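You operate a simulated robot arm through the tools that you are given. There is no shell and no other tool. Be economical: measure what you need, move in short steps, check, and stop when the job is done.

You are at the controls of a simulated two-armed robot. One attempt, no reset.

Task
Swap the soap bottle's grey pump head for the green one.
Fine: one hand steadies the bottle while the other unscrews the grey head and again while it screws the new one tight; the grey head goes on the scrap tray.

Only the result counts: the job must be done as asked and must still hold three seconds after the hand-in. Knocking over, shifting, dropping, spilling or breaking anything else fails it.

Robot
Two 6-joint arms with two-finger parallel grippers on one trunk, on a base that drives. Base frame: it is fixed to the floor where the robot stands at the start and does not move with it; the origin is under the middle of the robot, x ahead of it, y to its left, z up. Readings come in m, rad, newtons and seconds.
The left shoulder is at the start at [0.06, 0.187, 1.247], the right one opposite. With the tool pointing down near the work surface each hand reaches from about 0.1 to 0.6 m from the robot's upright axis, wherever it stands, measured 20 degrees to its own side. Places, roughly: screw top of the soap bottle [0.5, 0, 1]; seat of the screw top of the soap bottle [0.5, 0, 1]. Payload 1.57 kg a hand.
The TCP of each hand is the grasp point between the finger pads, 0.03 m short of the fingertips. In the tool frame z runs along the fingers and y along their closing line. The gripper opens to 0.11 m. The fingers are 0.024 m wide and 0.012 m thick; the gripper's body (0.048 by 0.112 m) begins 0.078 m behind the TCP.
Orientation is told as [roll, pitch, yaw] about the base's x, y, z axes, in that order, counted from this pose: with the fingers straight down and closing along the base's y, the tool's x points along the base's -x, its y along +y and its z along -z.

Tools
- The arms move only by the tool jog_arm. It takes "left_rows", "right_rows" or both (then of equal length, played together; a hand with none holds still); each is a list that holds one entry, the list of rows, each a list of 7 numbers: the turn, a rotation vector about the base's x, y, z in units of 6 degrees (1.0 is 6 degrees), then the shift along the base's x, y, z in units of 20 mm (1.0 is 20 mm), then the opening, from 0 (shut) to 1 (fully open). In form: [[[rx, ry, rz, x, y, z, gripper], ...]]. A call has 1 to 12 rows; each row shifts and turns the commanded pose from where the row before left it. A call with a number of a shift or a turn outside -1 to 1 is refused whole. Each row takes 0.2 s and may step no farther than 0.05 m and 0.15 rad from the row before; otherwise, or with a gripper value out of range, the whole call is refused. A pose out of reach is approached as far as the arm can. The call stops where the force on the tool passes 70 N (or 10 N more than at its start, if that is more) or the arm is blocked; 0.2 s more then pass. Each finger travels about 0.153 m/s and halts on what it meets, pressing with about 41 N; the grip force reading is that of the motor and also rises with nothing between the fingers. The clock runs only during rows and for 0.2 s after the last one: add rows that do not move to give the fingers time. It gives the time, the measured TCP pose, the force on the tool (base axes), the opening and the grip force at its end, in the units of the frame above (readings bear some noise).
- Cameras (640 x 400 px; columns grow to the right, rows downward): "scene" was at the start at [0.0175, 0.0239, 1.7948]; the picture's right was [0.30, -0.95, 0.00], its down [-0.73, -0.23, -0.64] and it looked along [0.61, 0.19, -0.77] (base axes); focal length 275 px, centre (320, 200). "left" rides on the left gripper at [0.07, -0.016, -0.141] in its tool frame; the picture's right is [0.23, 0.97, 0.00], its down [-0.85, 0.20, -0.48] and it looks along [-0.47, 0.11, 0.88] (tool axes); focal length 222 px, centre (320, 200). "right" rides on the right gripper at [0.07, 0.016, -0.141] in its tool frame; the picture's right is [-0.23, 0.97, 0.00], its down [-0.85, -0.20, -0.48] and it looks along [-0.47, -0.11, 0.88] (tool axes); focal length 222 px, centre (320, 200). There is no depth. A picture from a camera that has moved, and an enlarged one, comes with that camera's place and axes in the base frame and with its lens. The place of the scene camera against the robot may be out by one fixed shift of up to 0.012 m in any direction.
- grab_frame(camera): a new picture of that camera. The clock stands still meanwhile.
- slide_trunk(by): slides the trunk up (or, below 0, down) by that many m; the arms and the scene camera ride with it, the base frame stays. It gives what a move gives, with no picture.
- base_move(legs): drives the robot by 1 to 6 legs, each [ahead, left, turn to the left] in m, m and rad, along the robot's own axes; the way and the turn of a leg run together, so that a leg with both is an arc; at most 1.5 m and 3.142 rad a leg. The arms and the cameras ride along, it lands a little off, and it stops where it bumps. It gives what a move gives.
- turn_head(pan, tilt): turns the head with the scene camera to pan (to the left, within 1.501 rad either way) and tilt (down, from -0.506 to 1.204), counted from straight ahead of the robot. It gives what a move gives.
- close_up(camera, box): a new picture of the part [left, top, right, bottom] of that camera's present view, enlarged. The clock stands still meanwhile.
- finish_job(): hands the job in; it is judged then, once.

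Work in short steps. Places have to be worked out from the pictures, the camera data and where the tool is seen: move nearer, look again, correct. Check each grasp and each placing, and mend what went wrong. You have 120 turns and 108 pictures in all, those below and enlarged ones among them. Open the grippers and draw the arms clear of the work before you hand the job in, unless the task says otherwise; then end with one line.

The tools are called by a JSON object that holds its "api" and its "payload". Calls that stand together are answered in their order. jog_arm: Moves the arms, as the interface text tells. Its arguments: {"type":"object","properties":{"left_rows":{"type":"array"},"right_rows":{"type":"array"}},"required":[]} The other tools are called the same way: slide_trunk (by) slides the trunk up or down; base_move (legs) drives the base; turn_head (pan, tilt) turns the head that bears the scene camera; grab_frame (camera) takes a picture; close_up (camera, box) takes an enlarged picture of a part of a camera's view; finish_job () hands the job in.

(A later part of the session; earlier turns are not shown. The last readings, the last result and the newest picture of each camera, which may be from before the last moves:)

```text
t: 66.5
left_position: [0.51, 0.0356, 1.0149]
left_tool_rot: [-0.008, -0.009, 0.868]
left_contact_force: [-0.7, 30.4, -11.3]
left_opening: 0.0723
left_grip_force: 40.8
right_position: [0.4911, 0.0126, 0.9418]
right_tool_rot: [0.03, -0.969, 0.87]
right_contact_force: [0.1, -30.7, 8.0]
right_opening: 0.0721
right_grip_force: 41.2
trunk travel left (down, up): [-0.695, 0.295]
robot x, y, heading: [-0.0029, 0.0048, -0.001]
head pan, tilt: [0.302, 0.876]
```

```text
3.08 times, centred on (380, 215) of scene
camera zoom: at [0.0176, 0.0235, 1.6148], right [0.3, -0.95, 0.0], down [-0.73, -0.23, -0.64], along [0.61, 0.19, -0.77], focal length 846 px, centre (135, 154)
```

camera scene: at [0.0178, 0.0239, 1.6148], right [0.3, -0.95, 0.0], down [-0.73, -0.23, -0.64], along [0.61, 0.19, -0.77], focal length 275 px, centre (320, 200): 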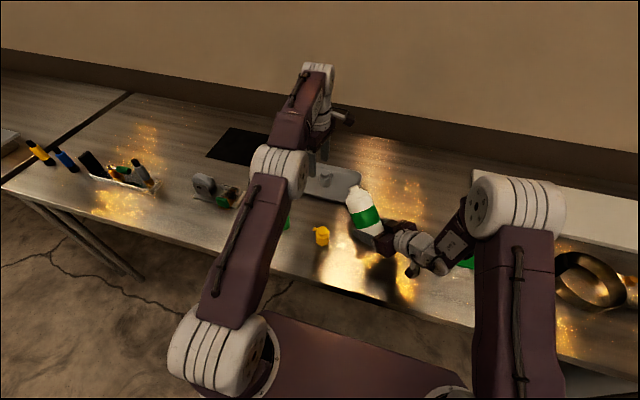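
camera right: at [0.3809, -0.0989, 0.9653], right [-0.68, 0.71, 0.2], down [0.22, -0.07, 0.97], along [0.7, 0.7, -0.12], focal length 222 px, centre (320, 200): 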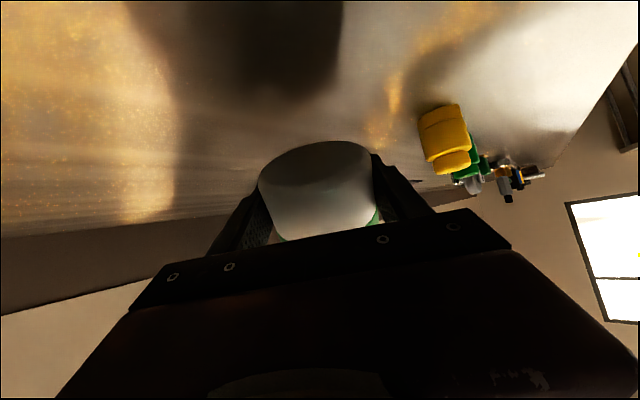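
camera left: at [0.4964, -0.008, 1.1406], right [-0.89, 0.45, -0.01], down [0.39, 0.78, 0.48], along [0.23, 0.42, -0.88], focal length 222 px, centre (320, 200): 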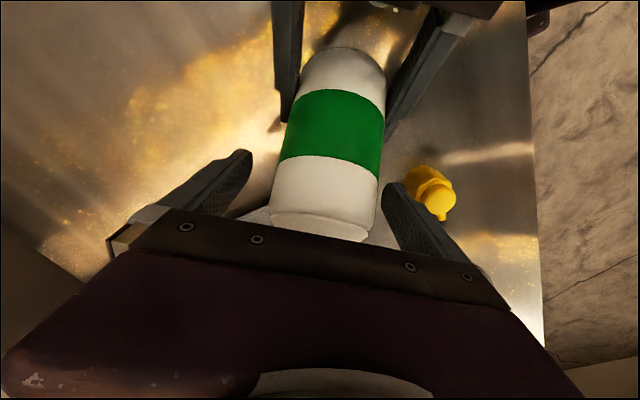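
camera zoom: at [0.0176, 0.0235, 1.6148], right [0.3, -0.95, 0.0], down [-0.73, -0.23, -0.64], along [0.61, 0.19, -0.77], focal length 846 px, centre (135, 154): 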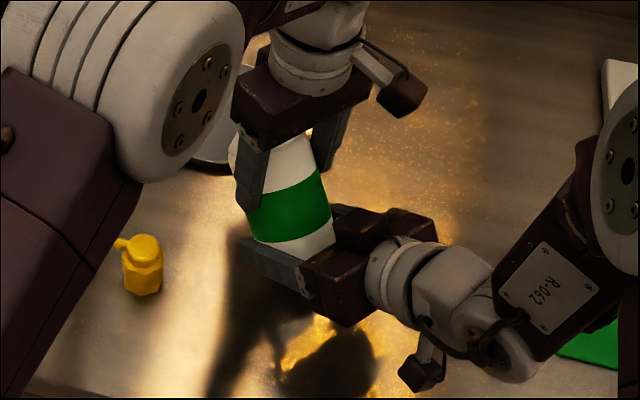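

Working: tilt halved. Continue the arc with a small lateral relief.

{"api": "jog_arm", "payload": {"left_rows": [[[0, 0, 0, -0.275, -0.207, 0.11, 0.4], [0, 0, 0, -0.242, -0.244, 0.083, 0.4], [0, 0, 0, -0.225, -0.268, 0.052, 0.4], [0, 0, 0, -0.225, -0.268, 0.02, 0.4]]]}}

{"api": "grab_frame", "payload": {"camera": "right"}}

{"api": "close_up", "payload": {"camera": "scene", "box": [320, 150, 440, 280]}}

```text
t: 67.5
left_position: [0.4923, 0.0149, 1.0226]
left_tool_rot: [-0.012, -0.012, 0.868]
left_contact_force: [5.8, 31.1, 5.1]
left_opening: 0.072
left_grip_force: 41.3
right_position: [0.4912, 0.0133, 0.9405]
right_tool_rot: [0.032, -0.964, 0.868]
right_contact_force: [-5.6, -30.4, -7.8]
right_opening: 0.0721
right_grip_force: 41.1
trunk travel left (down, up): [-0.695, 0.295]
robot x, y, heading: [-0.0023, 0.0022, -0.001]
head pan, tilt: [0.302, 0.876]
```

```text
40 pictures are left
camera right: at [0.3802, -0.099, 0.9646], right [-0.68, 0.71, 0.2], down [0.23, -0.06, 0.97], along [0.7, 0.7, -0.12], focal length 222 px, centre (320, 200)
```

right: 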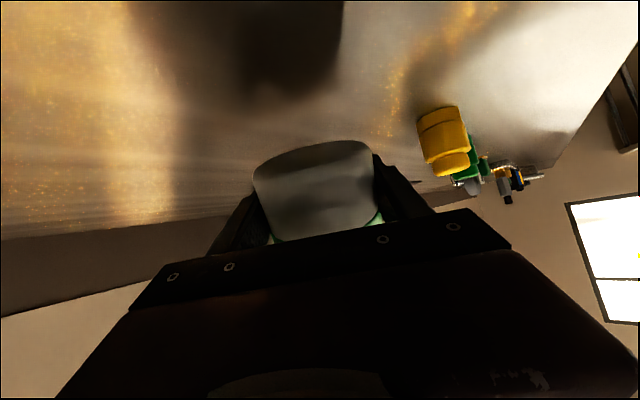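

```text
3.08 times, centred on (380, 215) of scene
camera zoom: at [0.0177, 0.0235, 1.6148], right [0.3, -0.95, 0.0], down [-0.73, -0.23, -0.64], along [0.61, 0.19, -0.77], focal length 846 px, centre (135, 154)
```

zoom: 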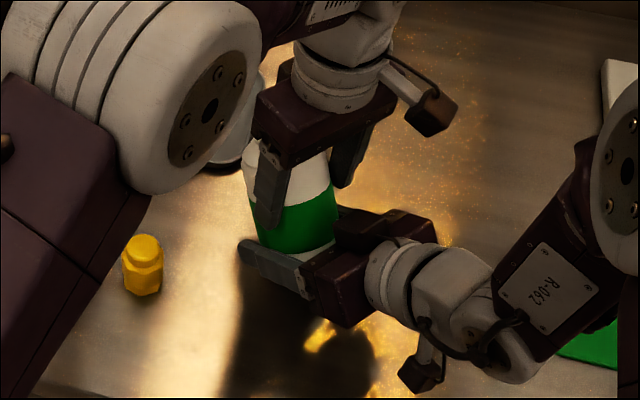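

Nearly upright; zoom in to judge the remaining tilt.

{"api": "close_up", "payload": {"camera": "right", "box": [200, 110, 440, 260]}}

{"api": "close_up", "payload": {"camera": "scene", "box": [345, 190, 415, 250]}}

{"api": "grab_frame", "payload": {"camera": "left"}}

```text
2.67 times, centred on (320, 185) of right
camera zoom: at [0.3802, -0.099, 0.9646], right [-0.68, 0.71, 0.2], down [0.23, -0.06, 0.97], along [0.7, 0.7, -0.12], focal length 592 px, centre (320, 240)
```

zoom: 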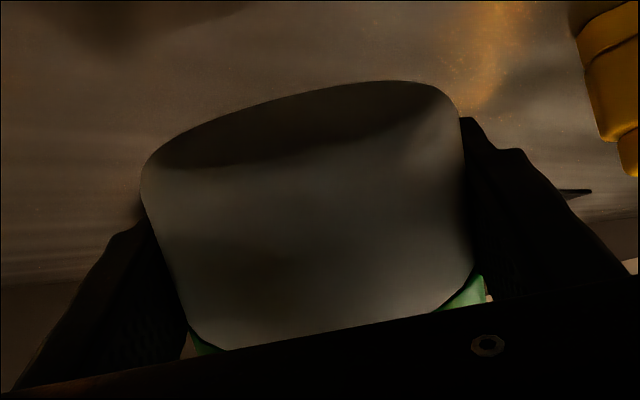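

```text
6.67 times, centred on (380, 220) of scene
camera zoom: at [0.0177, 0.0235, 1.6148], right [0.3, -0.95, 0.0], down [-0.73, -0.23, -0.64], along [0.61, 0.19, -0.77], focal length 1832 px, centre (-80, 67)
```

zoom: 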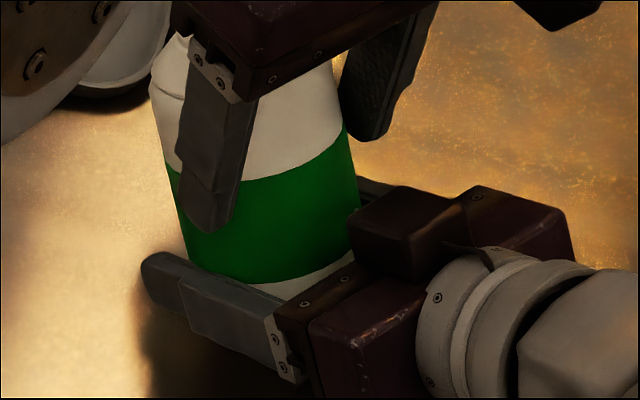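

```text
36 pictures are left
camera left: at [0.4568, -0.0498, 1.1652], right [-0.89, 0.46, -0.01], down [0.39, 0.78, 0.49], along [0.23, 0.43, -0.87], focal length 222 px, centre (320, 200)
```

left: 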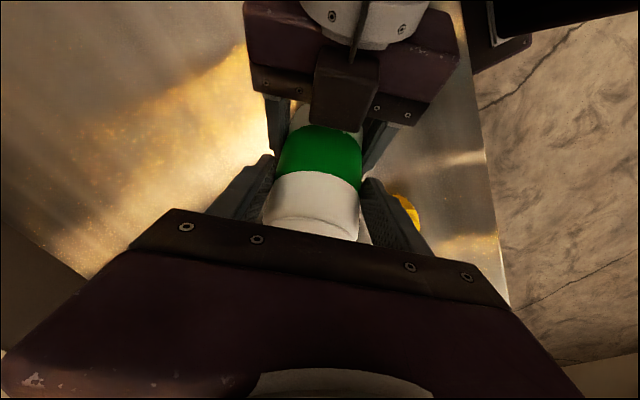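

Bottle still leans ~25–28° (the grips slipped along it). Continue the arc another ~25° while also rotating the left tool with it.

{"api": "jog_arm", "payload": {"left_rows": [[[0.38, -0.32, 0, -0.28, -0.22, 0, 0.4], [0.38, -0.32, 0, -0.24, -0.25, -0.03, 0.4], [0.38, -0.32, 0, -0.225, -0.268, -0.06, 0.4], [0.38, -0.32, 0, -0.225, -0.268, -0.1, 0.4], [0.38, -0.32, 0, -0.225, -0.268, -0.14, 0.4]]]}}

{"api": "close_up", "payload": {"camera": "scene", "box": [325, 170, 435, 250]}}

```text
t: 68.7
left_position: [0.4691, -0.0139, 1.0163]
left_tool_rot: [-0.014, -0.268, 0.87]
left_contact_force: [23.0, 15.5, 8.3]
left_opening: 0.0717
left_grip_force: 41.6
right_position: [0.4902, 0.0133, 0.9406]
right_tool_rot: [0.032, -0.968, 0.87]
right_contact_force: [-23.2, -15.7, -12.3]
right_opening: 0.0725
right_grip_force: 41.5
trunk travel left (down, up): [-0.695, 0.295]
robot x, y, heading: [0.0014, 0.0014, -0.002]
head pan, tilt: [0.302, 0.876]
```

```text
5.00 times, centred on (380, 210) of scene
camera zoom: at [0.0178, 0.0232, 1.6148], right [0.3, -0.95, 0.0], down [-0.73, -0.23, -0.64], along [0.61, 0.19, -0.77], focal length 1374 px, centre (20, 150)
```

zoom: 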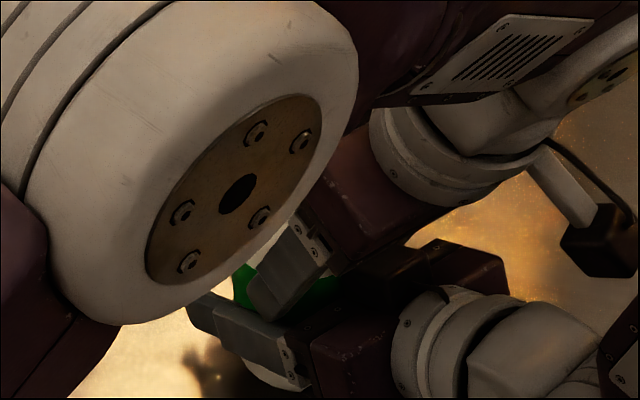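

Scene view is blocked; look through the right and left cameras.

{"api": "close_up", "payload": {"camera": "right", "box": [200, 110, 440, 260]}}

{"api": "grab_frame", "payload": {"camera": "left"}}

```text
2.67 times, centred on (320, 185) of right
camera zoom: at [0.3802, -0.0988, 0.9647], right [-0.68, 0.71, 0.2], down [0.23, -0.06, 0.97], along [0.7, 0.71, -0.12], focal length 592 px, centre (320, 240)
```

zoom: 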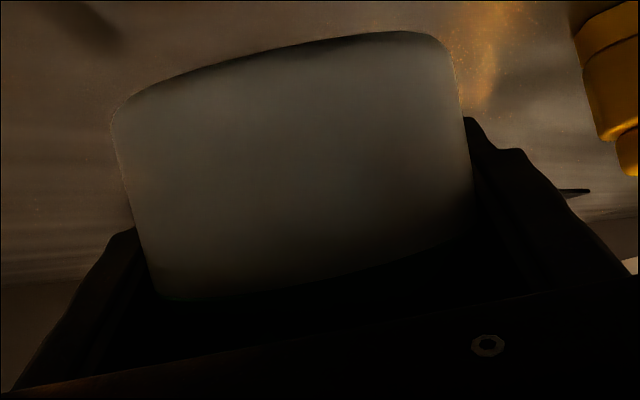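

```text
33 pictures are left
camera left: at [0.4118, -0.1028, 1.1364], right [-0.88, 0.46, -0.07], down [0.29, 0.67, 0.69], along [0.37, 0.58, -0.72], focal length 222 px, centre (320, 200)
```

left: 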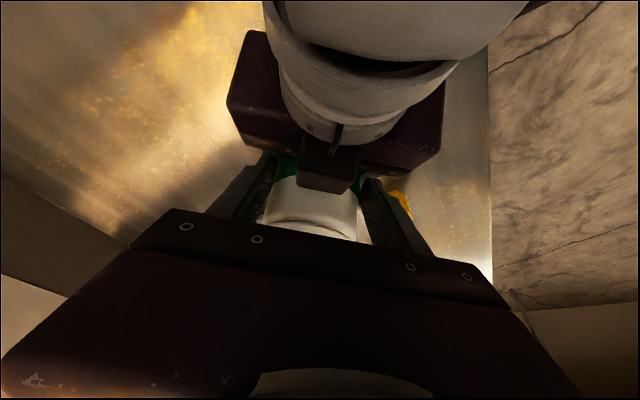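

Close to upright, perhaps 10–15° left. A little more arc, then I'll lower both hands together so the table squares the base.

{"api": "jog_arm", "payload": {"left_rows": [[[0.38, -0.32, 0, -0.2, -0.24, -0.1, 0.4], [0.38, -0.32, 0, -0.2, -0.24, -0.1, 0.4]]]}}

{"api": "jog_arm", "payload": {"left_rows": [[[0, 0, 0, 0, 0, -0.3, 0.4], [0, 0, 0, 0, 0, -0.3, 0.4], [0, 0, 0, 0, 0, -0.3, 0.4]]], "right_rows": [[[0, 0, 0, 0, 0, -0.3, 0.4], [0, 0, 0, 0, 0, -0.3, 0.4], [0, 0, 0, 0, 0, -0.3, 0.4]]]}}

{"api": "close_up", "payload": {"camera": "right", "box": [200, 110, 440, 260]}}

```text
t: 69.1
left_position: [0.4686, -0.0147, 1.0166]
left_tool_rot: [-0.021, -0.311, 0.879]
left_contact_force: [7.1, 1.5, -0.6]
left_opening: 0.0719
left_grip_force: 41.1
right_position: [0.4891, 0.0117, 0.9427]
right_tool_rot: [0.032, -0.973, 0.87]
right_contact_force: [9.7, 13.8, -4.3]
right_opening: 0.072
right_grip_force: 40.9
trunk travel left (down, up): [-0.695, 0.295]
robot x, y, heading: [-0.0011, -0.0009, -0.001]
head pan, tilt: [0.302, 0.876]
stopped in row 2 (left hand): the force on the tool passed its limit (the readings are from after the stop); the commanded pose is now the measured one
```

```text
t: 69.9
left_position: [0.4714, -0.0144, 0.9991]
left_tool_rot: [-0.029, -0.31, 0.897]
left_contact_force: [63.2, 0.9, 6.6]
left_opening: 0.0717
left_grip_force: 41.1
right_position: [0.4922, 0.013, 0.9236]
right_tool_rot: [0.048, -0.969, 0.859]
right_contact_force: [22.6, 7.1, -2.1]
right_opening: 0.0722
right_grip_force: 41.2
trunk travel left (down, up): [-0.695, 0.295]
robot x, y, heading: [0.0034, 0.0005, 0.002]
head pan, tilt: [0.302, 0.876]
```

```text
2.67 times, centred on (320, 185) of right
camera zoom: at [0.3816, -0.099, 0.9475], right [-0.68, 0.71, 0.21], down [0.23, -0.07, 0.97], along [0.7, 0.71, -0.12], focal length 592 px, centre (320, 240)
```

zoom: 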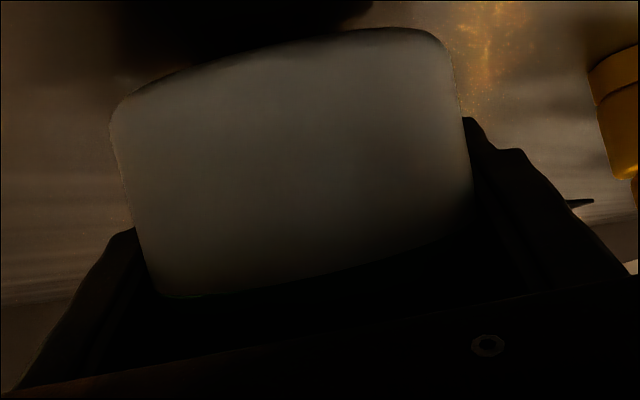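

The left hand seems to be bearing against the right gripper (63 N in x). Release the left fingers and draw it up and away; the right keeps holding.

{"api": "jog_arm", "payload": {"left_rows": [[[0, 0, 0, 0.2, 0, 0, 0.6], [0, 0, 0, 0, 0, 0, 0.85], [0, 0, 0, 0, 0, 0, 1], [0, 0, 0, 0, 0, 0.5, 1], [0, 0, 0, 0.1, 0.1, 1, 1], [0, 0, 0, 0.1, 0.1, 1, 1], [0, 0, 0, 0.1, 0.1, 1, 1], [0, 0, 0, 0.1, 0.1, 1, 1], [0, 0, 0, 0.1, 0.1, 1, 1], [-0.5, 0.4, 0, 0.2, 0.5, 1, 1], [-0.5, 0.4, 0, 0.2, 0.5, 1, 1], [-0.5, 0.4, 0, 0.2, 0.5, 1, 1]]]}}

{"api": "grab_frame", "payload": {"camera": "left"}}

{"api": "grab_frame", "payload": {"camera": "scene"}}

```text
t: 72.5
left_position: [0.4932, 0.0268, 1.1688]
left_tool_rot: [-0.023, -0.107, 0.878]
left_contact_force: [0.0, -0.2, 0.0]
left_opening: 0.1099
left_grip_force: 0.1
right_position: [0.4921, 0.0138, 0.9234]
right_tool_rot: [0.042, -0.969, 0.864]
right_contact_force: [-0.3, 0.1, -3.3]
right_opening: 0.072
right_grip_force: 41.0
trunk travel left (down, up): [-0.695, 0.295]
robot x, y, heading: [0.0021, -0.0011, 0.001]
head pan, tilt: [0.302, 0.876]
```

```text
31 pictures are left
camera left: at [0.4492, -0.0468, 1.3044], right [-0.89, 0.45, -0.05], down [0.35, 0.75, 0.56], along [0.29, 0.49, -0.82], focal length 222 px, centre (320, 200)
```

left: 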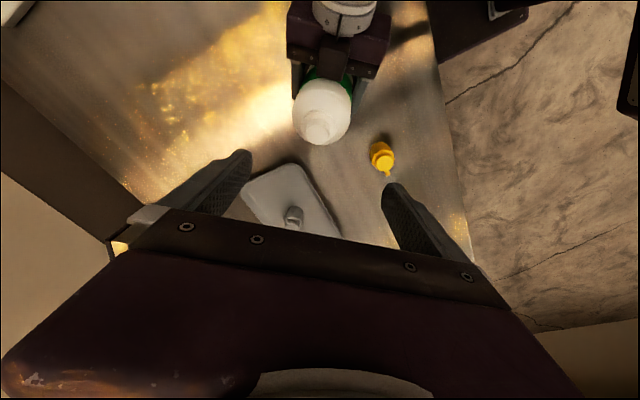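

```text
30 pictures are left
camera scene: at [0.0182, 0.0245, 1.6148], right [0.3, -0.95, 0.0], down [-0.73, -0.23, -0.64], along [0.61, 0.19, -0.77], focal length 275 px, centre (320, 200)
```

scene: 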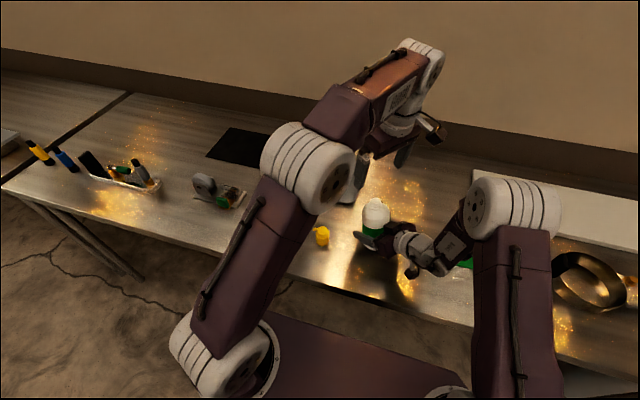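

Bottle is now almost upright (neck near [0.50, 0.02]). Lower the right hand in small steps until the base meets the table.

{"api": "jog_arm", "payload": {"right_rows": [[[0, 0, 0, 0, 0, -0.25, 0.4], [0, 0, 0, 0, 0, -0.2, 0.4], [0, 0, 0, 0, 0, 0, 0.4]]]}}

{"api": "close_up", "payload": {"camera": "right", "box": [200, 60, 440, 260]}}

```text
t: 73.3
left_position: [0.4917, 0.0268, 1.1708]
left_tool_rot: [-0.026, -0.113, 0.877]
left_contact_force: [0.3, 0.0, -0.3]
left_opening: 0.1101
left_grip_force: 0.1
right_position: [0.4952, 0.0119, 0.9209]
right_tool_rot: [0.036, -0.979, 0.869]
right_contact_force: [1.2, -1.1, 25.7]
right_opening: 0.0718
right_grip_force: 40.6
right hand out of reach, approached as far as the arm can: row 1
trunk travel left (down, up): [-0.695, 0.295]
robot x, y, heading: [0.0003, 0.0017, 0.001]
head pan, tilt: [0.302, 0.876]
```

```text
2.00 times, centred on (320, 160) of right
camera zoom: at [0.3851, -0.0997, 0.943], right [-0.68, 0.7, 0.21], down [0.22, -0.07, 0.97], along [0.7, 0.71, -0.11], focal length 444 px, centre (320, 280)
```

zoom: 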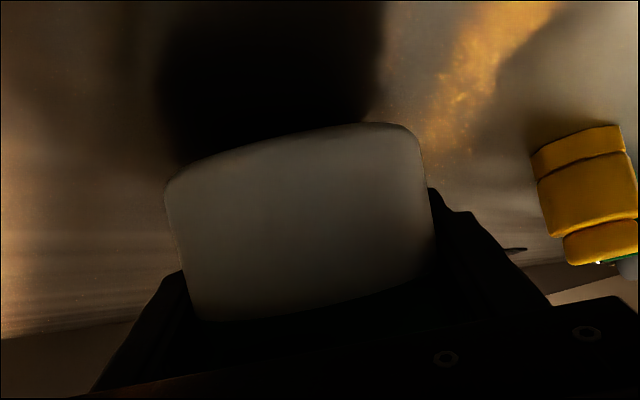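

Base touches (26 N up). Open the right hand a little so the bottle settles flat, then look.

{"api": "jog_arm", "payload": {"right_rows": [[[0, 0, 0, 0, 0, 0.08, 0.5], [0, 0, 0, 0, 0, 0, 0.66], [0, 0, 0, 0, 0, 0, 0.7], [0, 0, 0, 0, 0, 0, 0.74], [0, 0, 0, 0, 0, 0, 0.8], [0, 0, 0, 0, 0, 0, 0.8]]]}}

{"api": "grab_frame", "payload": {"camera": "right"}}

{"api": "grab_frame", "payload": {"camera": "left"}}

```text
t: 74.7
left_position: [0.495, 0.0264, 1.1698]
left_tool_rot: [-0.024, -0.108, 0.877]
left_contact_force: [0.6, 0.3, 0.3]
left_opening: 0.1102
left_grip_force: 0.1
right_position: [0.4942, 0.0125, 0.919]
right_tool_rot: [0.041, -0.969, 0.863]
right_contact_force: [-0.7, -1.5, 0.8]
right_opening: 0.088
right_grip_force: 0.1
trunk travel left (down, up): [-0.695, 0.295]
robot x, y, heading: [-0.0011, 0.0045, -0.002]
head pan, tilt: [0.302, 0.876]
```

```text
28 pictures are left
camera right: at [0.3855, -0.0998, 0.9418], right [-0.68, 0.7, 0.21], down [0.23, -0.07, 0.97], along [0.7, 0.71, -0.11], focal length 222 px, centre (320, 200)
```

right: 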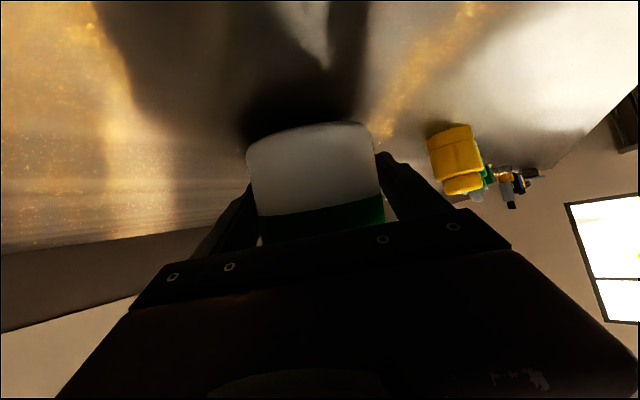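

```text
27 pictures are left
camera left: at [0.4486, -0.0477, 1.3041], right [-0.89, 0.45, -0.05], down [0.35, 0.75, 0.57], along [0.29, 0.49, -0.82], focal length 222 px, centre (320, 200)
```

left: 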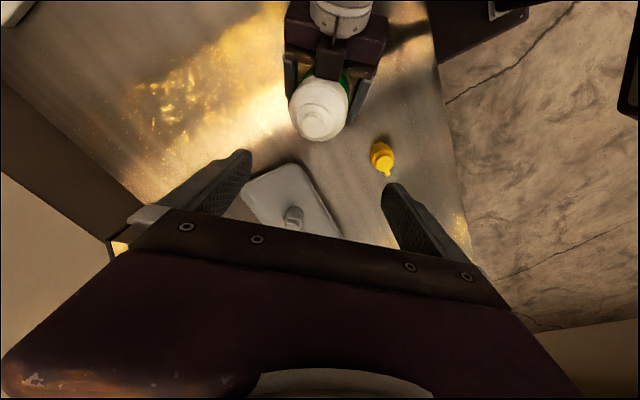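

The bottle stands upright on the table, neck at about [0.498, 0.010]. Raise the right hand to mid-body height and regrip.

{"api": "jog_arm", "payload": {"right_rows": [[[0, 0, 0, 0.05, -0.05, 0.4, 0.8], [0, 0, 0, 0.05, -0.05, 0.4, 0.8], [0, 0, 0, 0, 0, 0, 0.72], [0, 0, 0, 0, 0, 0, 0.66], [0, 0, 0, 0, 0, 0, 0.6], [0, 0, 0, 0, 0, 0, 0.4], [0, 0, 0, 0, 0, 0, 0.4]]]}}

{"api": "grab_frame", "payload": {"camera": "right"}}

```text
t: 76.3
left_position: [0.4934, 0.0272, 1.1696]
left_tool_rot: [-0.025, -0.11, 0.878]
left_contact_force: [0.4, -0.1, 1.5]
left_opening: 0.1099
left_grip_force: 0.0
right_position: [0.4957, 0.0113, 0.9347]
right_tool_rot: [0.031, -0.973, 0.867]
right_contact_force: [-1.9, 0.4, 0.7]
right_opening: 0.0723
right_grip_force: 41.0
trunk travel left (down, up): [-0.695, 0.295]
robot x, y, heading: [0.0006, -0.0019, 0.0]
head pan, tilt: [0.302, 0.876]
```

```text
26 pictures are left
camera right: at [0.3863, -0.1009, 0.9569], right [-0.68, 0.71, 0.2], down [0.22, -0.07, 0.97], along [0.7, 0.7, -0.11], focal length 222 px, centre (320, 200)
```

right: 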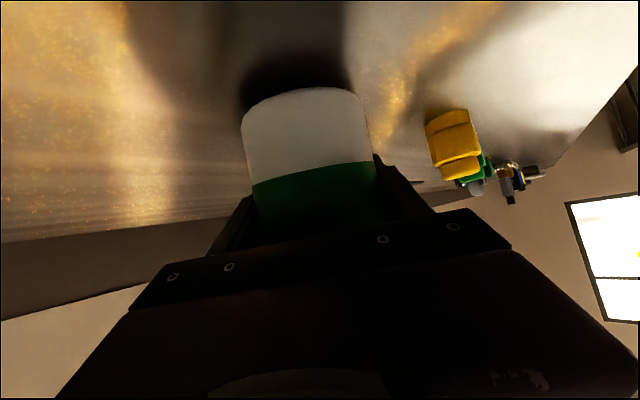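

Same as the original good hold. Now take the left hand to above the green head (≈[0.465, 0.275]), levelling it and yawing to +90°.

{"api": "jog_arm", "payload": {"left_rows": [[[-0.4, 0.34, 0.55, -0.12, 1, 0, 1], [-0.4, 0.34, 0.55, -0.12, 1, 0, 1], [0, 0, 0.55, -0.12, 1, 0, 1], [0, 0, 0.55, -0.12, 1, -0.3, 1], [0, 0, 0.55, -0.12, 1, -0.3, 1], [0, 0, 0.55, -0.12, 1, -0.3, 1], [0, 0, 0.55, -0.12, 1, -0.3, 1], [0, 0, 0.55, -0.12, 1, -0.3, 1], [0, 0, 0.55, -0.12, 1, -0.3, 1], [0, 0, 0.55, -0.12, 1, -0.3, 1], [0, 0, 0.55, -0.12, 1, -0.3, 1], [0, 0, 0.55, -0.12, 1, -0.3, 1]]]}}

{"api": "grab_frame", "payload": {"camera": "left"}}

```text
t: 78.9
left_position: [0.4643, 0.2642, 1.1138]
left_tool_rot: [-0.015, 0.0, 1.571]
left_contact_force: [-0.4, 0.2, 0.5]
left_opening: 0.1098
left_grip_force: 0.1
right_position: [0.4987, 0.0106, 0.9333]
right_tool_rot: [0.031, -0.972, 0.87]
right_contact_force: [1.0, 0.5, 1.7]
right_opening: 0.072
right_grip_force: 41.4
trunk travel left (down, up): [-0.695, 0.295]
robot x, y, heading: [0.003, -0.0003, 0.0]
head pan, tilt: [0.302, 0.876]
```

```text
25 pictures are left
camera left: at [0.4778, 0.1925, 1.2573], right [-0.97, -0.23, -0.02], down [-0.21, 0.85, 0.48], along [-0.09, 0.47, -0.88], focal length 222 px, centre (320, 200)
```

left: 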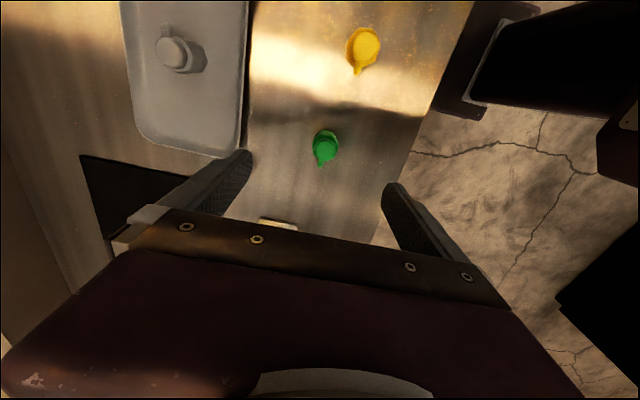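

Green head top at ≈[0.458, 0.272, 0.94], spout toward +y as wanted. Come down to z≈1.0 and recheck.

{"api": "jog_arm", "payload": {"left_rows": [[[0.14, 0, 0, -0.15, 0.2, -1, 1], [0, 0, 0, -0.15, 0.2, -1, 1], [0, 0, 0, 0, 0, -1, 1], [0, 0, 0, 0, 0, -1, 1], [0, 0, 0, 0, 0, -1, 1], [0, 0, 0, 0, 0, -0.7, 1]]]}}

{"api": "grab_frame", "payload": {"camera": "left"}}

```text
t: 80.3
left_position: [0.458, 0.2717, 1.0005]
left_tool_rot: [-0.016, -0.014, 1.569]
left_contact_force: [-0.2, -0.6, 0.2]
left_opening: 0.1102
left_grip_force: 0.0
right_position: [0.4969, 0.0113, 0.9333]
right_tool_rot: [0.031, -0.972, 0.867]
right_contact_force: [1.3, -0.4, 2.3]
right_opening: 0.072
right_grip_force: 40.7
trunk travel left (down, up): [-0.695, 0.295]
robot x, y, heading: [-0.0021, 0.0026, -0.001]
head pan, tilt: [0.302, 0.876]
```

```text
24 pictures are left
camera left: at [0.4707, 0.1995, 1.1427], right [-0.97, -0.23, -0.02], down [-0.21, 0.85, 0.49], along [-0.09, 0.48, -0.87], focal length 222 px, centre (320, 200)
```

left: 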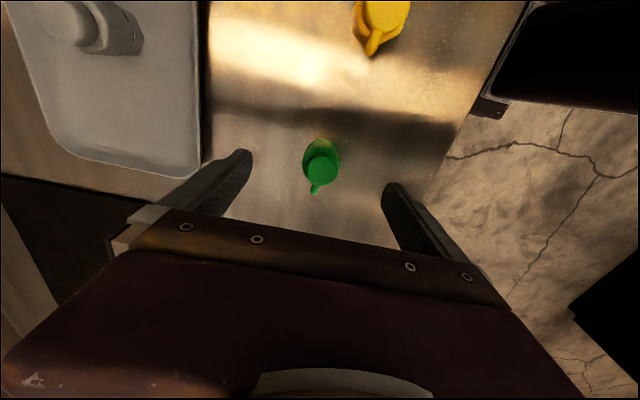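

Small correction and descend to grip height z≈0.922.

{"api": "jog_arm", "payload": {"left_rows": [[[-0.13, 0.15, 0, -0.1, 0.25, -0.9, 1], [0, 0, 0, 0, 0, -1, 1], [0, 0, 0, 0, 0, -1, 1], [0, 0, 0, 0, 0, -1, 1]]]}}

{"api": "grab_frame", "payload": {"camera": "left"}}

```text
t: 81.3
left_position: [0.4582, 0.2787, 0.9213]
left_tool_rot: [-0.002, -0.002, 1.57]
left_contact_force: [-0.7, -0.2, 0.2]
left_opening: 0.1102
left_grip_force: 0.1
right_position: [0.4969, 0.011, 0.9337]
right_tool_rot: [0.032, -0.973, 0.869]
right_contact_force: [0.0, -1.1, 2.0]
right_opening: 0.0721
right_grip_force: 40.9
trunk travel left (down, up): [-0.695, 0.295]
robot x, y, heading: [0.0013, -0.0008, -0.0]
head pan, tilt: [0.302, 0.876]
```

```text
23 pictures are left
camera left: at [0.4746, 0.2079, 1.0651], right [-0.97, -0.23, 0.0], down [-0.2, 0.85, 0.48], along [-0.11, 0.47, -0.88], focal length 222 px, centre (320, 200)
```

left: 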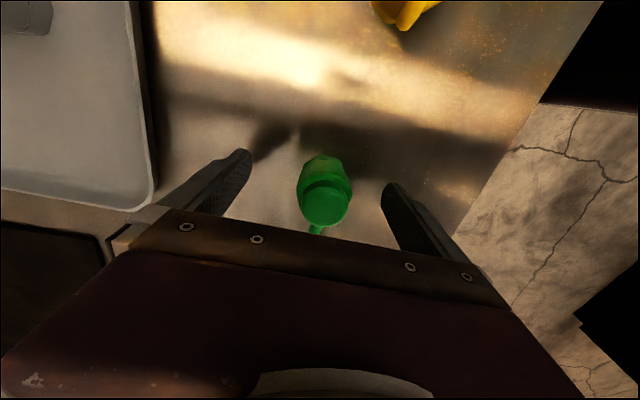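

Aligned. Close on the green head.

{"api": "jog_arm", "payload": {"left_rows": [[[0, 0, 0, 0, 0, 0, 0.7], [0, 0, 0, 0, 0, 0, 0.5], [0, 0, 0, 0, 0, 0, 0.4], [0, 0, 0, 0, 0, 0, 0.25], [0, 0, 0, 0, 0, 0, 0.1], [0, 0, 0, 0, 0, 0, 0.1]]]}}

{"api": "jog_arm", "payload": {"left_rows": [[[0, 0, 0, 0, 0, 0.5, 0.1], [0, 0, 0, 0, 0, 1, 0.1], [0, 0, 0, 0, 0, 1, 0.1], [0, 0, 0, 0, 0, 1, 0.1], [0, 0, 0, 0, 0, 1, 0.1], [0, 0, 0, 0, 0, 1, 0.1], [0, 0, 0, 0, 0, 1, 0.1], [0, 0, 0, 0, 0, 1, 0.1], [0, 0, 0, 0, 0, 1, 0.1]]]}}

{"api": "grab_frame", "payload": {"camera": "left"}}

```text
t: 82.7
left_position: [0.4602, 0.2774, 0.9232]
left_tool_rot: [-0.001, -0.001, 1.57]
left_contact_force: [2.0, 1.2, 9.2]
left_opening: 0.0398
left_grip_force: 40.8
right_position: [0.498, 0.0103, 0.9349]
right_tool_rot: [0.032, -0.971, 0.869]
right_contact_force: [-0.2, 1.6, 0.2]
right_opening: 0.0721
right_grip_force: 41.0
trunk travel left (down, up): [-0.695, 0.295]
robot x, y, heading: [-0.0023, 0.0008, 0.001]
head pan, tilt: [0.302, 0.876]
```

```text
t: 84.7
left_position: [0.4553, 0.2784, 1.0918]
left_tool_rot: [-0.001, -0.002, 1.569]
left_contact_force: [0.7, -0.2, 0.3]
left_opening: 0.0397
left_grip_force: 40.7
right_position: [0.496, 0.0105, 0.9343]
right_tool_rot: [0.031, -0.972, 0.869]
right_contact_force: [-1.0, -0.2, 1.4]
right_opening: 0.072
right_grip_force: 40.9
trunk travel left (down, up): [-0.695, 0.295]
robot x, y, heading: [-0.0026, 0.0044, 0.003]
head pan, tilt: [0.302, 0.876]
```

```text
22 pictures are left
camera left: at [0.4723, 0.2076, 1.235], right [-0.97, -0.23, 0.0], down [-0.2, 0.85, 0.48], along [-0.11, 0.47, -0.88], focal length 222 px, centre (320, 200)
```

left: 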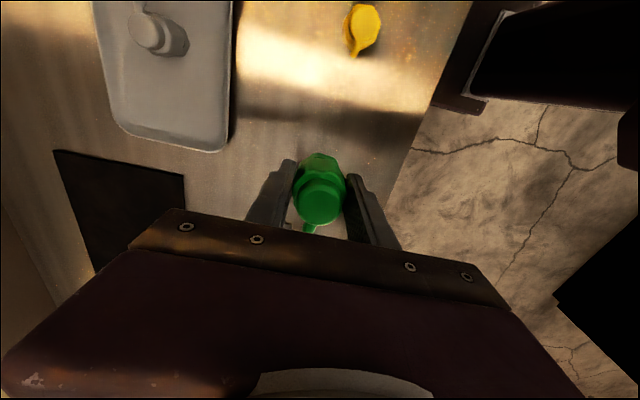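

Green head is held. Carry it high to beside the bottle, yawing to 2.4 rad (start of the clockwise stroke), with the camera viewing the neck.

{"api": "jog_arm", "payload": {"left_rows": [[[0, 0, 0.67, 0.3, -1, 0.6, 0.1], [0, 0, 0.67, 0.3, -1, 0.6, 0.1], [0, 0, 0.67, 0.3, -1, 0.6, 0.1], [0, 0, 0.67, 0.3, -1, 0.6, 0.1], [0, 0, 0.67, 0.3, -1, 0.6, 0.1], [0, 0, 0.67, 0.3, -1, 0.4, 0.1], [0, 0, 0.67, 0.3, -1, 0, 0.1], [0, 0, 0.67, 0.3, -1, 0, 0.1], [0, 0, 0.67, 0.3, -1, 0, 0.1], [0, 0, 0.67, 0.3, -1, 0, 0.1], [0, 0, 0.67, 0.3, -1, 0, 0.1], [0, 0, 0.6, 0.3, -1, 0, 0.1]]]}}

{"api": "jog_arm", "payload": {"left_rows": [[[0, 0, 0, 0.1, -0.9, 0, 0.1], [0, 0, 0, 0.1, -0.9, 0, 0.1], [0, 0, 0, 0.1, -0.9, 0, 0.1], [0, 0, 0, 0.1, -0.9, 0, 0.1]]]}}

{"api": "grab_frame", "payload": {"camera": "left"}}

```text
t: 87.3
left_position: [0.5246, 0.039, 1.1563]
left_tool_rot: [0.001, -0.003, 2.405]
left_contact_force: [-0.1, -0.6, -0.6]
left_opening: 0.0394
left_grip_force: 41.1
left hand out of reach, approached as far as the arm can: row 12
right_position: [0.4978, 0.0105, 0.934]
right_tool_rot: [0.03, -0.972, 0.869]
right_contact_force: [1.0, -0.6, 1.0]
right_opening: 0.0718
right_grip_force: 41.4
trunk travel left (down, up): [-0.695, 0.295]
robot x, y, heading: [-0.0007, -0.001, 0.004]
head pan, tilt: [0.302, 0.876]
```

```text
t: 88.3
left_position: [0.5092, -0.0067, 1.1481]
left_tool_rot: [-0.001, -0.001, 2.403]
left_contact_force: [-0.4, 0.3, 0.5]
left_opening: 0.0395
left_grip_force: 40.5
left hand out of reach, approached as far as the arm can: row 1, 2, 3, 4
right_position: [0.4972, 0.0104, 0.9335]
right_tool_rot: [0.032, -0.973, 0.871]
right_contact_force: [-0.7, -0.6, 1.6]
right_opening: 0.0719
right_grip_force: 41.0
trunk travel left (down, up): [-0.695, 0.295]
robot x, y, heading: [0.0013, -0.0013, 0.001]
head pan, tilt: [0.302, 0.876]
```

```text
21 pictures are left
camera left: at [0.571, -0.0433, 1.2912], right [-0.49, -0.87, 0.0], down [-0.77, 0.43, 0.48], along [-0.42, 0.23, -0.88], focal length 222 px, centre (320, 200)
```

left: 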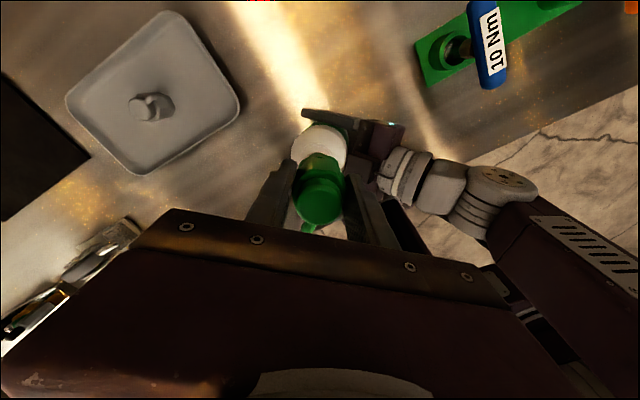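

Neck is hidden behind the green head from here. Turn back to yaw 1.57 and step to y≈−0.06 so the camera looks past the head at the neck.

{"api": "jog_arm", "payload": {"left_rows": [[[0, 0, -1, -0.1, -0.3, 0.1, 0.1], [0, 0, -1, -0.1, -0.3, 0, 0.1], [0, 0, -1, -0.1, -0.3, 0, 0.1], [0, 0, -1, -0.1, -0.4, 0, 0.1], [0, 0, -1, -0.1, -0.4, 0, 0.1], [0, 0, -1, -0.1, -0.4, 0, 0.1], [0, 0, -1, 0, -0.4, 0, 0.1], [0, 0, -0.95, 0, -0.4, 0, 0.1]]]}}

{"api": "close_up", "payload": {"camera": "left", "box": [240, 60, 420, 240]}}

```text
t: 90.1
left_position: [0.4871, -0.0587, 1.1442]
left_tool_rot: [-0.001, -0.002, 1.568]
left_contact_force: [-0.7, -0.5, 0.2]
left_opening: 0.0396
left_grip_force: 41.1
left hand out of reach, approached as far as the arm can: row 4, 7, 8
right_position: [0.4971, 0.0096, 0.9339]
right_tool_rot: [0.031, -0.972, 0.869]
right_contact_force: [0.1, -0.5, 1.1]
right_opening: 0.0721
right_grip_force: 41.2
trunk travel left (down, up): [-0.695, 0.295]
robot x, y, heading: [-0.0018, 0.0008, -0.002]
head pan, tilt: [0.302, 0.876]
```

```text
2.22 times, centred on (330, 150) of left
camera zoom: at [0.502, -0.1283, 1.2868], right [-0.97, -0.23, 0.0], down [-0.2, 0.85, 0.48], along [-0.11, 0.47, -0.88], focal length 494 px, centre (298, 311)
```

zoom: 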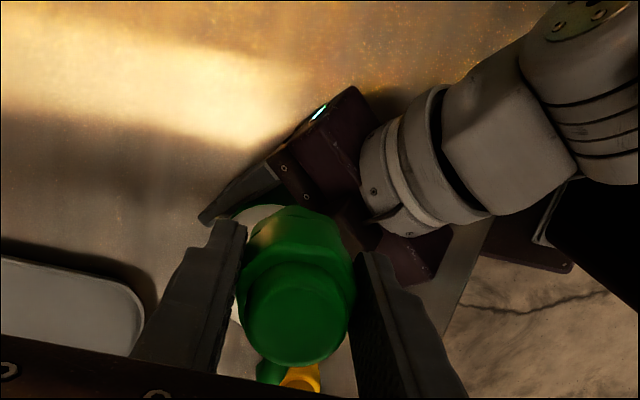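

The bottle needs to be on the camera side: move to y≈+0.08 instead.

{"api": "jog_arm", "payload": {"left_rows": [[[0, 0, 0, 0.05, 1, 0, 0.1], [0, 0, 0, 0.05, 1, 0, 0.1], [0, 0, 0, 0.05, 1, 0, 0.1], [0, 0, 0, 0, 1, 0, 0.1], [0, 0, 0, 0, 1, 0, 0.1], [0, 0, 0, 0, 1, 0, 0.1], [0, 0, 0, 0, 1, 0, 0.1]]]}}

{"api": "close_up", "payload": {"camera": "left", "box": [240, 40, 420, 220]}}

```text
t: 91.7
left_position: [0.527, 0.0692, 1.1636]
left_tool_rot: [0.001, -0.003, 1.568]
left_contact_force: [0.2, 0.2, 0.7]
left_opening: 0.0394
left_grip_force: 41.4
left hand out of reach, approached as far as the arm can: row 1, 2, 3, 4, 5, 6, 7
right_position: [0.4982, 0.011, 0.9346]
right_tool_rot: [0.032, -0.971, 0.869]
right_contact_force: [0.4, -0.1, 1.8]
right_opening: 0.0722
right_grip_force: 41.1
trunk travel left (down, up): [-0.695, 0.295]
robot x, y, heading: [-0.0019, -0.0033, -0.001]
head pan, tilt: [0.302, 0.876]
```

```text
2.22 times, centred on (330, 130) of left
camera zoom: at [0.5424, -0.0016, 1.3063], right [-0.97, -0.23, 0.0], down [-0.2, 0.85, 0.48], along [-0.11, 0.47, -0.88], focal length 494 px, centre (298, 356)
```

zoom: 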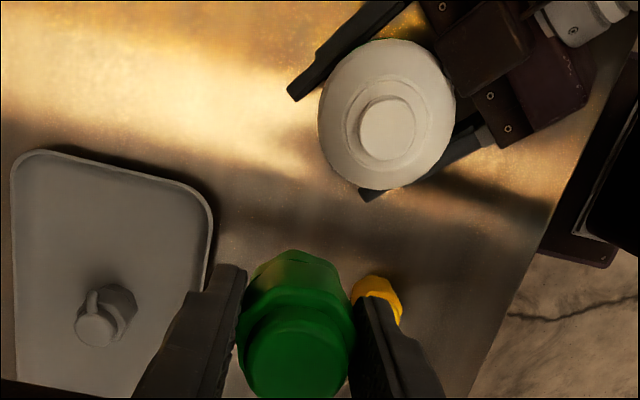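

Neck top is visible: axis ≈[0.495, 0.0065]. Green head axis is ~3 mm toward −y from the TCP, so target TCP ≈[0.494, 0.0095]; move over and descend to z≈1.085.

{"api": "jog_arm", "payload": {"left_rows": [[[0, 0, 0, -0.41, -0.75, 0, 0.1], [0, 0, 0, -0.41, -0.75, 0, 0.1], [0, 0, 0, -0.41, -0.75, 0, 0.1], [0, 0, 0, -0.41, -0.75, 0, 0.1], [0, 0, 0, 0, 0, -1, 0.1], [0, 0, 0, 0, 0, -1, 0.1], [0, 0, 0, 0, 0, -1, 0.1], [0, 0, 0, 0, 0, -0.9, 0.1]]]}}

{"api": "close_up", "payload": {"camera": "scene", "box": [325, 170, 435, 260]}}

{"api": "close_up", "payload": {"camera": "left", "box": [220, 80, 420, 240]}}

```text
t: 93.5
left_position: [0.5061, 0.0036, 1.1596]
left_tool_rot: [0.005, -0.005, 1.57]
left_contact_force: [-0.1, -0.2, -1.1]
left_opening: 0.0393
left_grip_force: 41.0
left hand out of reach, approached as far as the arm can: row 1, 3, 5, 6, 7, 8
right_position: [0.496, 0.0106, 0.935]
right_tool_rot: [0.031, -0.972, 0.868]
right_contact_force: [-0.6, -1.2, 2.4]
right_opening: 0.0724
right_grip_force: 40.9
trunk travel left (down, up): [-0.695, 0.295]
robot x, y, heading: [0.0008, 0.0003, 0.002]
head pan, tilt: [0.302, 0.876]
```

```text
4.44 times, centred on (380, 215) of scene
camera zoom: at [0.0171, 0.0236, 1.6148], right [0.3, -0.95, 0.0], down [-0.73, -0.23, -0.64], along [0.61, 0.19, -0.77], focal length 1222 px, centre (53, 133)
```

zoom: 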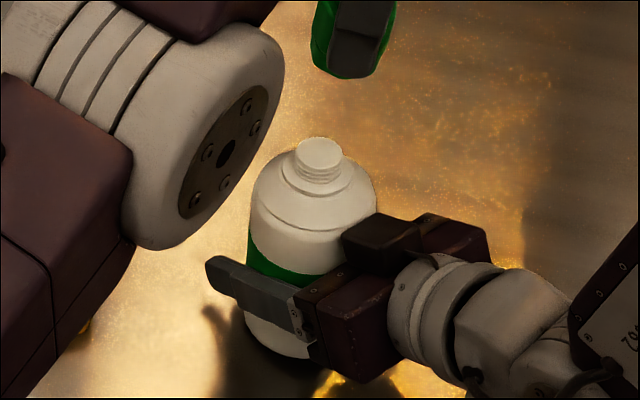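

```text
2.50 times, centred on (320, 160) of left
camera zoom: at [0.5221, -0.0659, 1.3029], right [-0.97, -0.23, 0.0], down [-0.2, 0.85, 0.48], along [-0.11, 0.47, -0.88], focal length 555 px, centre (320, 300)
```

zoom: 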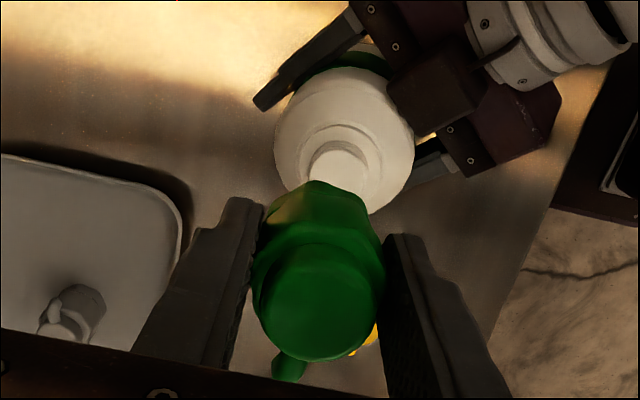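

The wrist is near a joint limit in this configuration; unwind yaw by ~50° here and descend slightly to check that motion is free again.

{"api": "jog_arm", "payload": {"left_rows": [[[0, 0, -1, 0, 0, 0, 0.1], [0, 0, -1, 0, 0, 0, 0.1], [0, 0, -1, 0, 0, 0, 0.1], [0, 0, -1, 0, 0, 0, 0.1], [0, 0, -1, 0, 0, 0, 0.1], [0, 0, -1, 0, 0, 0, 0.1], [0, 0, -1, 0, 0, 0, 0.1], [0, 0, -1, 0, 0, 0, 0.1], [0, 0, 0, 0, 0, -0.5, 0.1], [0, 0, 0, 0, 0, -0.5, 0.1]]]}}

```text
t: 95.7
left_position: [0.5048, 0.0029, 1.1603]
left_tool_rot: [0.005, -0.001, 0.734]
left_contact_force: [-0.3, -0.1, 0.4]
left_opening: 0.0394
left_grip_force: 41.2
left hand out of reach, approached as far as the arm can: row 9, 10
right_position: [0.4964, 0.0095, 0.9334]
right_tool_rot: [0.032, -0.971, 0.869]
right_contact_force: [-1.3, -0.4, 2.6]
right_opening: 0.0719
right_grip_force: 40.9
trunk travel left (down, up): [-0.695, 0.295]
robot x, y, heading: [0.0016, 0.0012, -0.0]
head pan, tilt: [0.302, 0.876]
```

Rotation is free but descending isn't. Try backing off toward the left (+y) and see if the arm frees up.

{"api": "jog_arm", "payload": {"left_rows": [[[0, 0, 0, -0.3, 1, 0, 0.1], [0, 0, 0, -0.3, 1, 0, 0.1], [0, 0, 0, -0.3, 1, 0, 0.1], [0, 0, 0, -0.3, 1, 0, 0.1], [0, 0, 0, -0.3, 1, 0, 0.1], [0, 0, 0, -0.3, 1, 0, 0.1]]]}}

{"api": "jog_arm", "payload": {"left_rows": [[[0, 0, 0, 0, 0, -0.5, 0.1], [0, 0, 0, 0, 0, -0.5, 0.1]]]}}

{"api": "grab_frame", "payload": {"camera": "scene"}}

```text
t: 97.1
left_position: [0.5358, 0.1058, 1.1635]
left_tool_rot: [-0.001, -0.002, 0.735]
left_contact_force: [-0.6, -0.2, -0.2]
left_opening: 0.0396
left_grip_force: 41.2
left hand out of reach, approached as far as the arm can: row 1, 2, 3, 4, 5, 6
right_position: [0.4966, 0.0102, 0.933]
right_tool_rot: [0.031, -0.972, 0.869]
right_contact_force: [0.0, 0.2, 1.0]
right_opening: 0.0719
right_grip_force: 40.5
trunk travel left (down, up): [-0.695, 0.295]
robot x, y, heading: [0.0039, 0.0004, 0.0]
head pan, tilt: [0.302, 0.876]
```

```text
t: 97.7
left_position: [0.535, 0.1057, 1.164]
left_tool_rot: [0.001, -0.002, 0.734]
left_contact_force: [-0.6, 1.3, -1.3]
left_opening: 0.0395
left_grip_force: 41.0
left hand out of reach, approached as far as the arm can: row 1, 2
right_position: [0.498, 0.0095, 0.9334]
right_tool_rot: [0.03, -0.971, 0.869]
right_contact_force: [0.7, 0.4, 2.5]
right_opening: 0.0721
right_grip_force: 41.2
trunk travel left (down, up): [-0.695, 0.295]
robot x, y, heading: [-0.0001, 0.0005, 0.003]
head pan, tilt: [0.302, 0.876]
```

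```text
16 pictures are left
camera scene: at [0.0174, 0.0239, 1.6148], right [0.3, -0.95, 0.0], down [-0.73, -0.23, -0.64], along [0.61, 0.19, -0.77], focal length 275 px, centre (320, 200)
```

scene: 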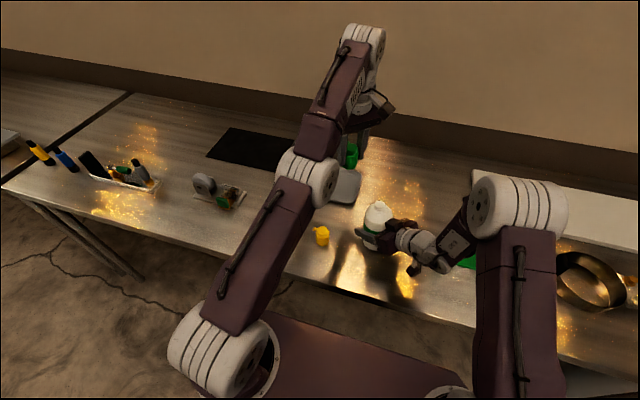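

The left arm is stretched nearly straight (outer-reach singularity). Pull straight back toward its shoulder.

{"api": "jog_arm", "payload": {"left_rows": [[[0, 0, 0, -1, 0.2, 0, 0.1], [0, 0, 0, -1, 0.2, 0, 0.1], [0, 0, 0, -1, 0.2, 0, 0.1], [0, 0, 0, -1, 0.2, 0, 0.1]]]}}

{"api": "jog_arm", "payload": {"left_rows": [[[0, 0, 0, 0, 0, -1, 0.1], [0, 0, 0, 0, 0, -1, 0.1]]]}}

```text
t: 98.7
left_position: [0.5347, 0.1065, 1.164]
left_tool_rot: [0.0, -0.001, 0.733]
left_contact_force: [0.2, -0.3, 0.2]
left_opening: 0.0397
left_grip_force: 40.9
left hand out of reach, approached as far as the arm can: row 1, 2, 3, 4
right_position: [0.4976, 0.0112, 0.934]
right_tool_rot: [0.032, -0.973, 0.868]
right_contact_force: [0.8, 0.8, 0.5]
right_opening: 0.0721
right_grip_force: 41.1
trunk travel left (down, up): [-0.695, 0.295]
robot x, y, heading: [0.0015, 0.0007, -0.002]
head pan, tilt: [0.302, 0.876]
```

```text
t: 99.3
left_position: [0.5349, 0.1058, 1.1605]
left_tool_rot: [0.006, 0.004, 0.733]
left_contact_force: [-0.4, 0.5, 0.2]
left_opening: 0.0395
left_grip_force: 41.2
left hand out of reach, approached as far as the arm can: row 1, 2
right_position: [0.4968, 0.0105, 0.9343]
right_tool_rot: [0.032, -0.971, 0.868]
right_contact_force: [1.1, 0.4, 2.5]
right_opening: 0.0719
right_grip_force: 41.0
trunk travel left (down, up): [-0.695, 0.295]
robot x, y, heading: [0.0011, -0.0029, -0.001]
head pan, tilt: [0.302, 0.876]
```

Use a forward tilt to make the wrist retreat and bend the elbow, as worked before.

{"api": "jog_arm", "payload": {"left_rows": [[[0, -1, 0, 0.2, 0, 0, 0.1], [0, -1, 0, 0.2, 0, 0, 0.1], [0, -1, 0, 0, 0, 0, 0.1], [0, -1, 0, -0.2, 0, -0.2, 0.1], [0, 0, 0, -0.8, 0, -0.5, 0.1], [0, 0, 0, -0.8, 0, -0.5, 0.1]]]}}

```text
t: 100.7
left_position: [0.4955, 0.1014, 1.3557]
left_tool_rot: [-0.286, -0.307, 0.779]
left_contact_force: [-0.3, 0.3, 0.0]
left_opening: 0.0393
left_grip_force: 40.9
left hand out of reach, approached as far as the arm can: row 1, 2, 3, 4, 5, 6
right_position: [0.4959, 0.0101, 0.9345]
right_tool_rot: [0.032, -0.972, 0.869]
right_contact_force: [-1.8, -0.1, 1.5]
right_opening: 0.0719
right_grip_force: 40.5
trunk travel left (down, up): [-0.695, 0.295]
robot x, y, heading: [-0.0005, 0.0014, 0.001]
head pan, tilt: [0.302, 0.876]
```

The elbow remains straight; try a bigger inward pull from here.

{"api": "jog_arm", "payload": {"left_rows": [[[0, 0, 0, -1, 0.3, -1, 0.1], [0, 0, 0, -1, 0.3, -1, 0.1], [0, 0, 0, -1, 0.3, -1, 0.1], [0, 0, 0, -1, 0.3, -1, 0.1], [0, 0, 0, -1, 0.3, -1, 0.1], [0, 0, 0, -1, 0.3, -1, 0.1]]]}}

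{"api": "grab_frame", "payload": {"camera": "scene"}}

```text
t: 102.1
left_position: [0.4957, 0.1014, 1.3549]
left_tool_rot: [-0.289, -0.308, 0.777]
left_contact_force: [-0.1, -0.5, -1.1]
left_opening: 0.0393
left_grip_force: 40.5
left hand out of reach, approached as far as the arm can: row 1, 2, 3, 4, 5, 6
right_position: [0.4973, 0.0112, 0.9328]
right_tool_rot: [0.031, -0.971, 0.87]
right_contact_force: [-1.5, -0.5, 0.3]
right_opening: 0.0721
right_grip_force: 40.8
trunk travel left (down, up): [-0.695, 0.295]
robot x, y, heading: [-0.0026, -0.0032, -0.003]
head pan, tilt: [0.302, 0.876]
```

```text
15 pictures are left
camera scene: at [0.0171, 0.0238, 1.6148], right [0.3, -0.95, 0.0], down [-0.73, -0.23, -0.64], along [0.61, 0.19, -0.77], focal length 275 px, centre (320, 200)
```

scene: 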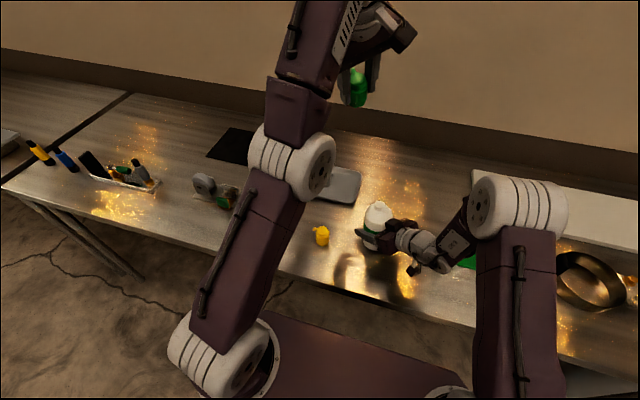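

Command a long, accumulated move to a comfortable pose (level, yaw→0, back and left, high up) so the solver gets a large enough error to rebend the elbow.

{"api": "jog_arm", "payload": {"left_rows": [[[0, 0.35, -0.6, -0.6, 0.9, 0, 0.1], [0, 0.35, -0.6, -0.6, 0.9, 0, 0.1], [0, 0.35, -0.6, -0.6, 0.9, 0, 0.1], [0, 0.35, -0.6, -0.6, 0.9, 0, 0.1], [0, 0.35, -0.6, -0.6, 0.9, 0, 0.1], [0, 0.35, -0.6, -0.6, 0.9, 0, 0.1], [0, 0.35, -0.6, -0.6, 0.9, 0, 0.1], [0, 0.35, -0.6, -0.6, 0.9, 0, 0.1], [0, 0.35, -0.6, -0.6, 0.9, 0, 0.1], [0, 0.35, -0.6, -0.6, 0.9, 0, 0.1], [0, 0.35, -0.6, -0.6, 0.9, 0, 0.1], [0, 0.2, -0.6, -0.6, 0.9, 0, 0.1]]]}}

```text
t: 104.7
left_position: [0.3441, 0.3046, 1.3036]
left_tool_rot: [-0.13, 0.071, -0.008]
left_contact_force: [-1.1, 0.0, -0.6]
left_opening: 0.0395
left_grip_force: 40.6
left hand out of reach, approached as far as the arm can: row 1, 6, 7, 8, 9, 10, 11, 12
right_position: [0.4965, 0.0105, 0.9339]
right_tool_rot: [0.031, -0.973, 0.87]
right_contact_force: [-0.5, 0.5, 1.8]
right_opening: 0.0719
right_grip_force: 40.8
trunk travel left (down, up): [-0.695, 0.295]
robot x, y, heading: [-0.0003, 0.0019, -0.0]
head pan, tilt: [0.302, 0.876]
```

It's freeing up. Level the tool and lower toward z≈1.18 here.

{"api": "jog_arm", "payload": {"left_rows": [[[0.25, -0.13, 0, 0.2, 0, -1, 0.1], [0.25, -0.13, 0, 0.2, 0, -1, 0.1], [0.25, -0.13, 0, 0.2, 0, -1, 0.1], [0.25, -0.13, 0, 0.2, 0, -1, 0.1], [0.25, -0.13, 0, 0.2, 0, -1, 0.1], [0, 0, 0, 0.2, 0, -1, 0.1], [0, 0, 0, 0.2, 0, -1, 0.1]]]}}

```text
t: 106.3
left_position: [0.3714, 0.3048, 1.1654]
left_tool_rot: [0.002, 0.008, 0.001]
left_contact_force: [0.3, -0.2, -0.8]
left_opening: 0.0393
left_grip_force: 40.9
right_position: [0.4969, 0.0115, 0.9337]
right_tool_rot: [0.033, -0.973, 0.869]
right_contact_force: [0.5, 0.5, 1.3]
right_opening: 0.072
right_grip_force: 40.9
trunk travel left (down, up): [-0.695, 0.295]
robot x, y, heading: [-0.0023, -0.0021, -0.001]
head pan, tilt: [0.302, 0.876]
```

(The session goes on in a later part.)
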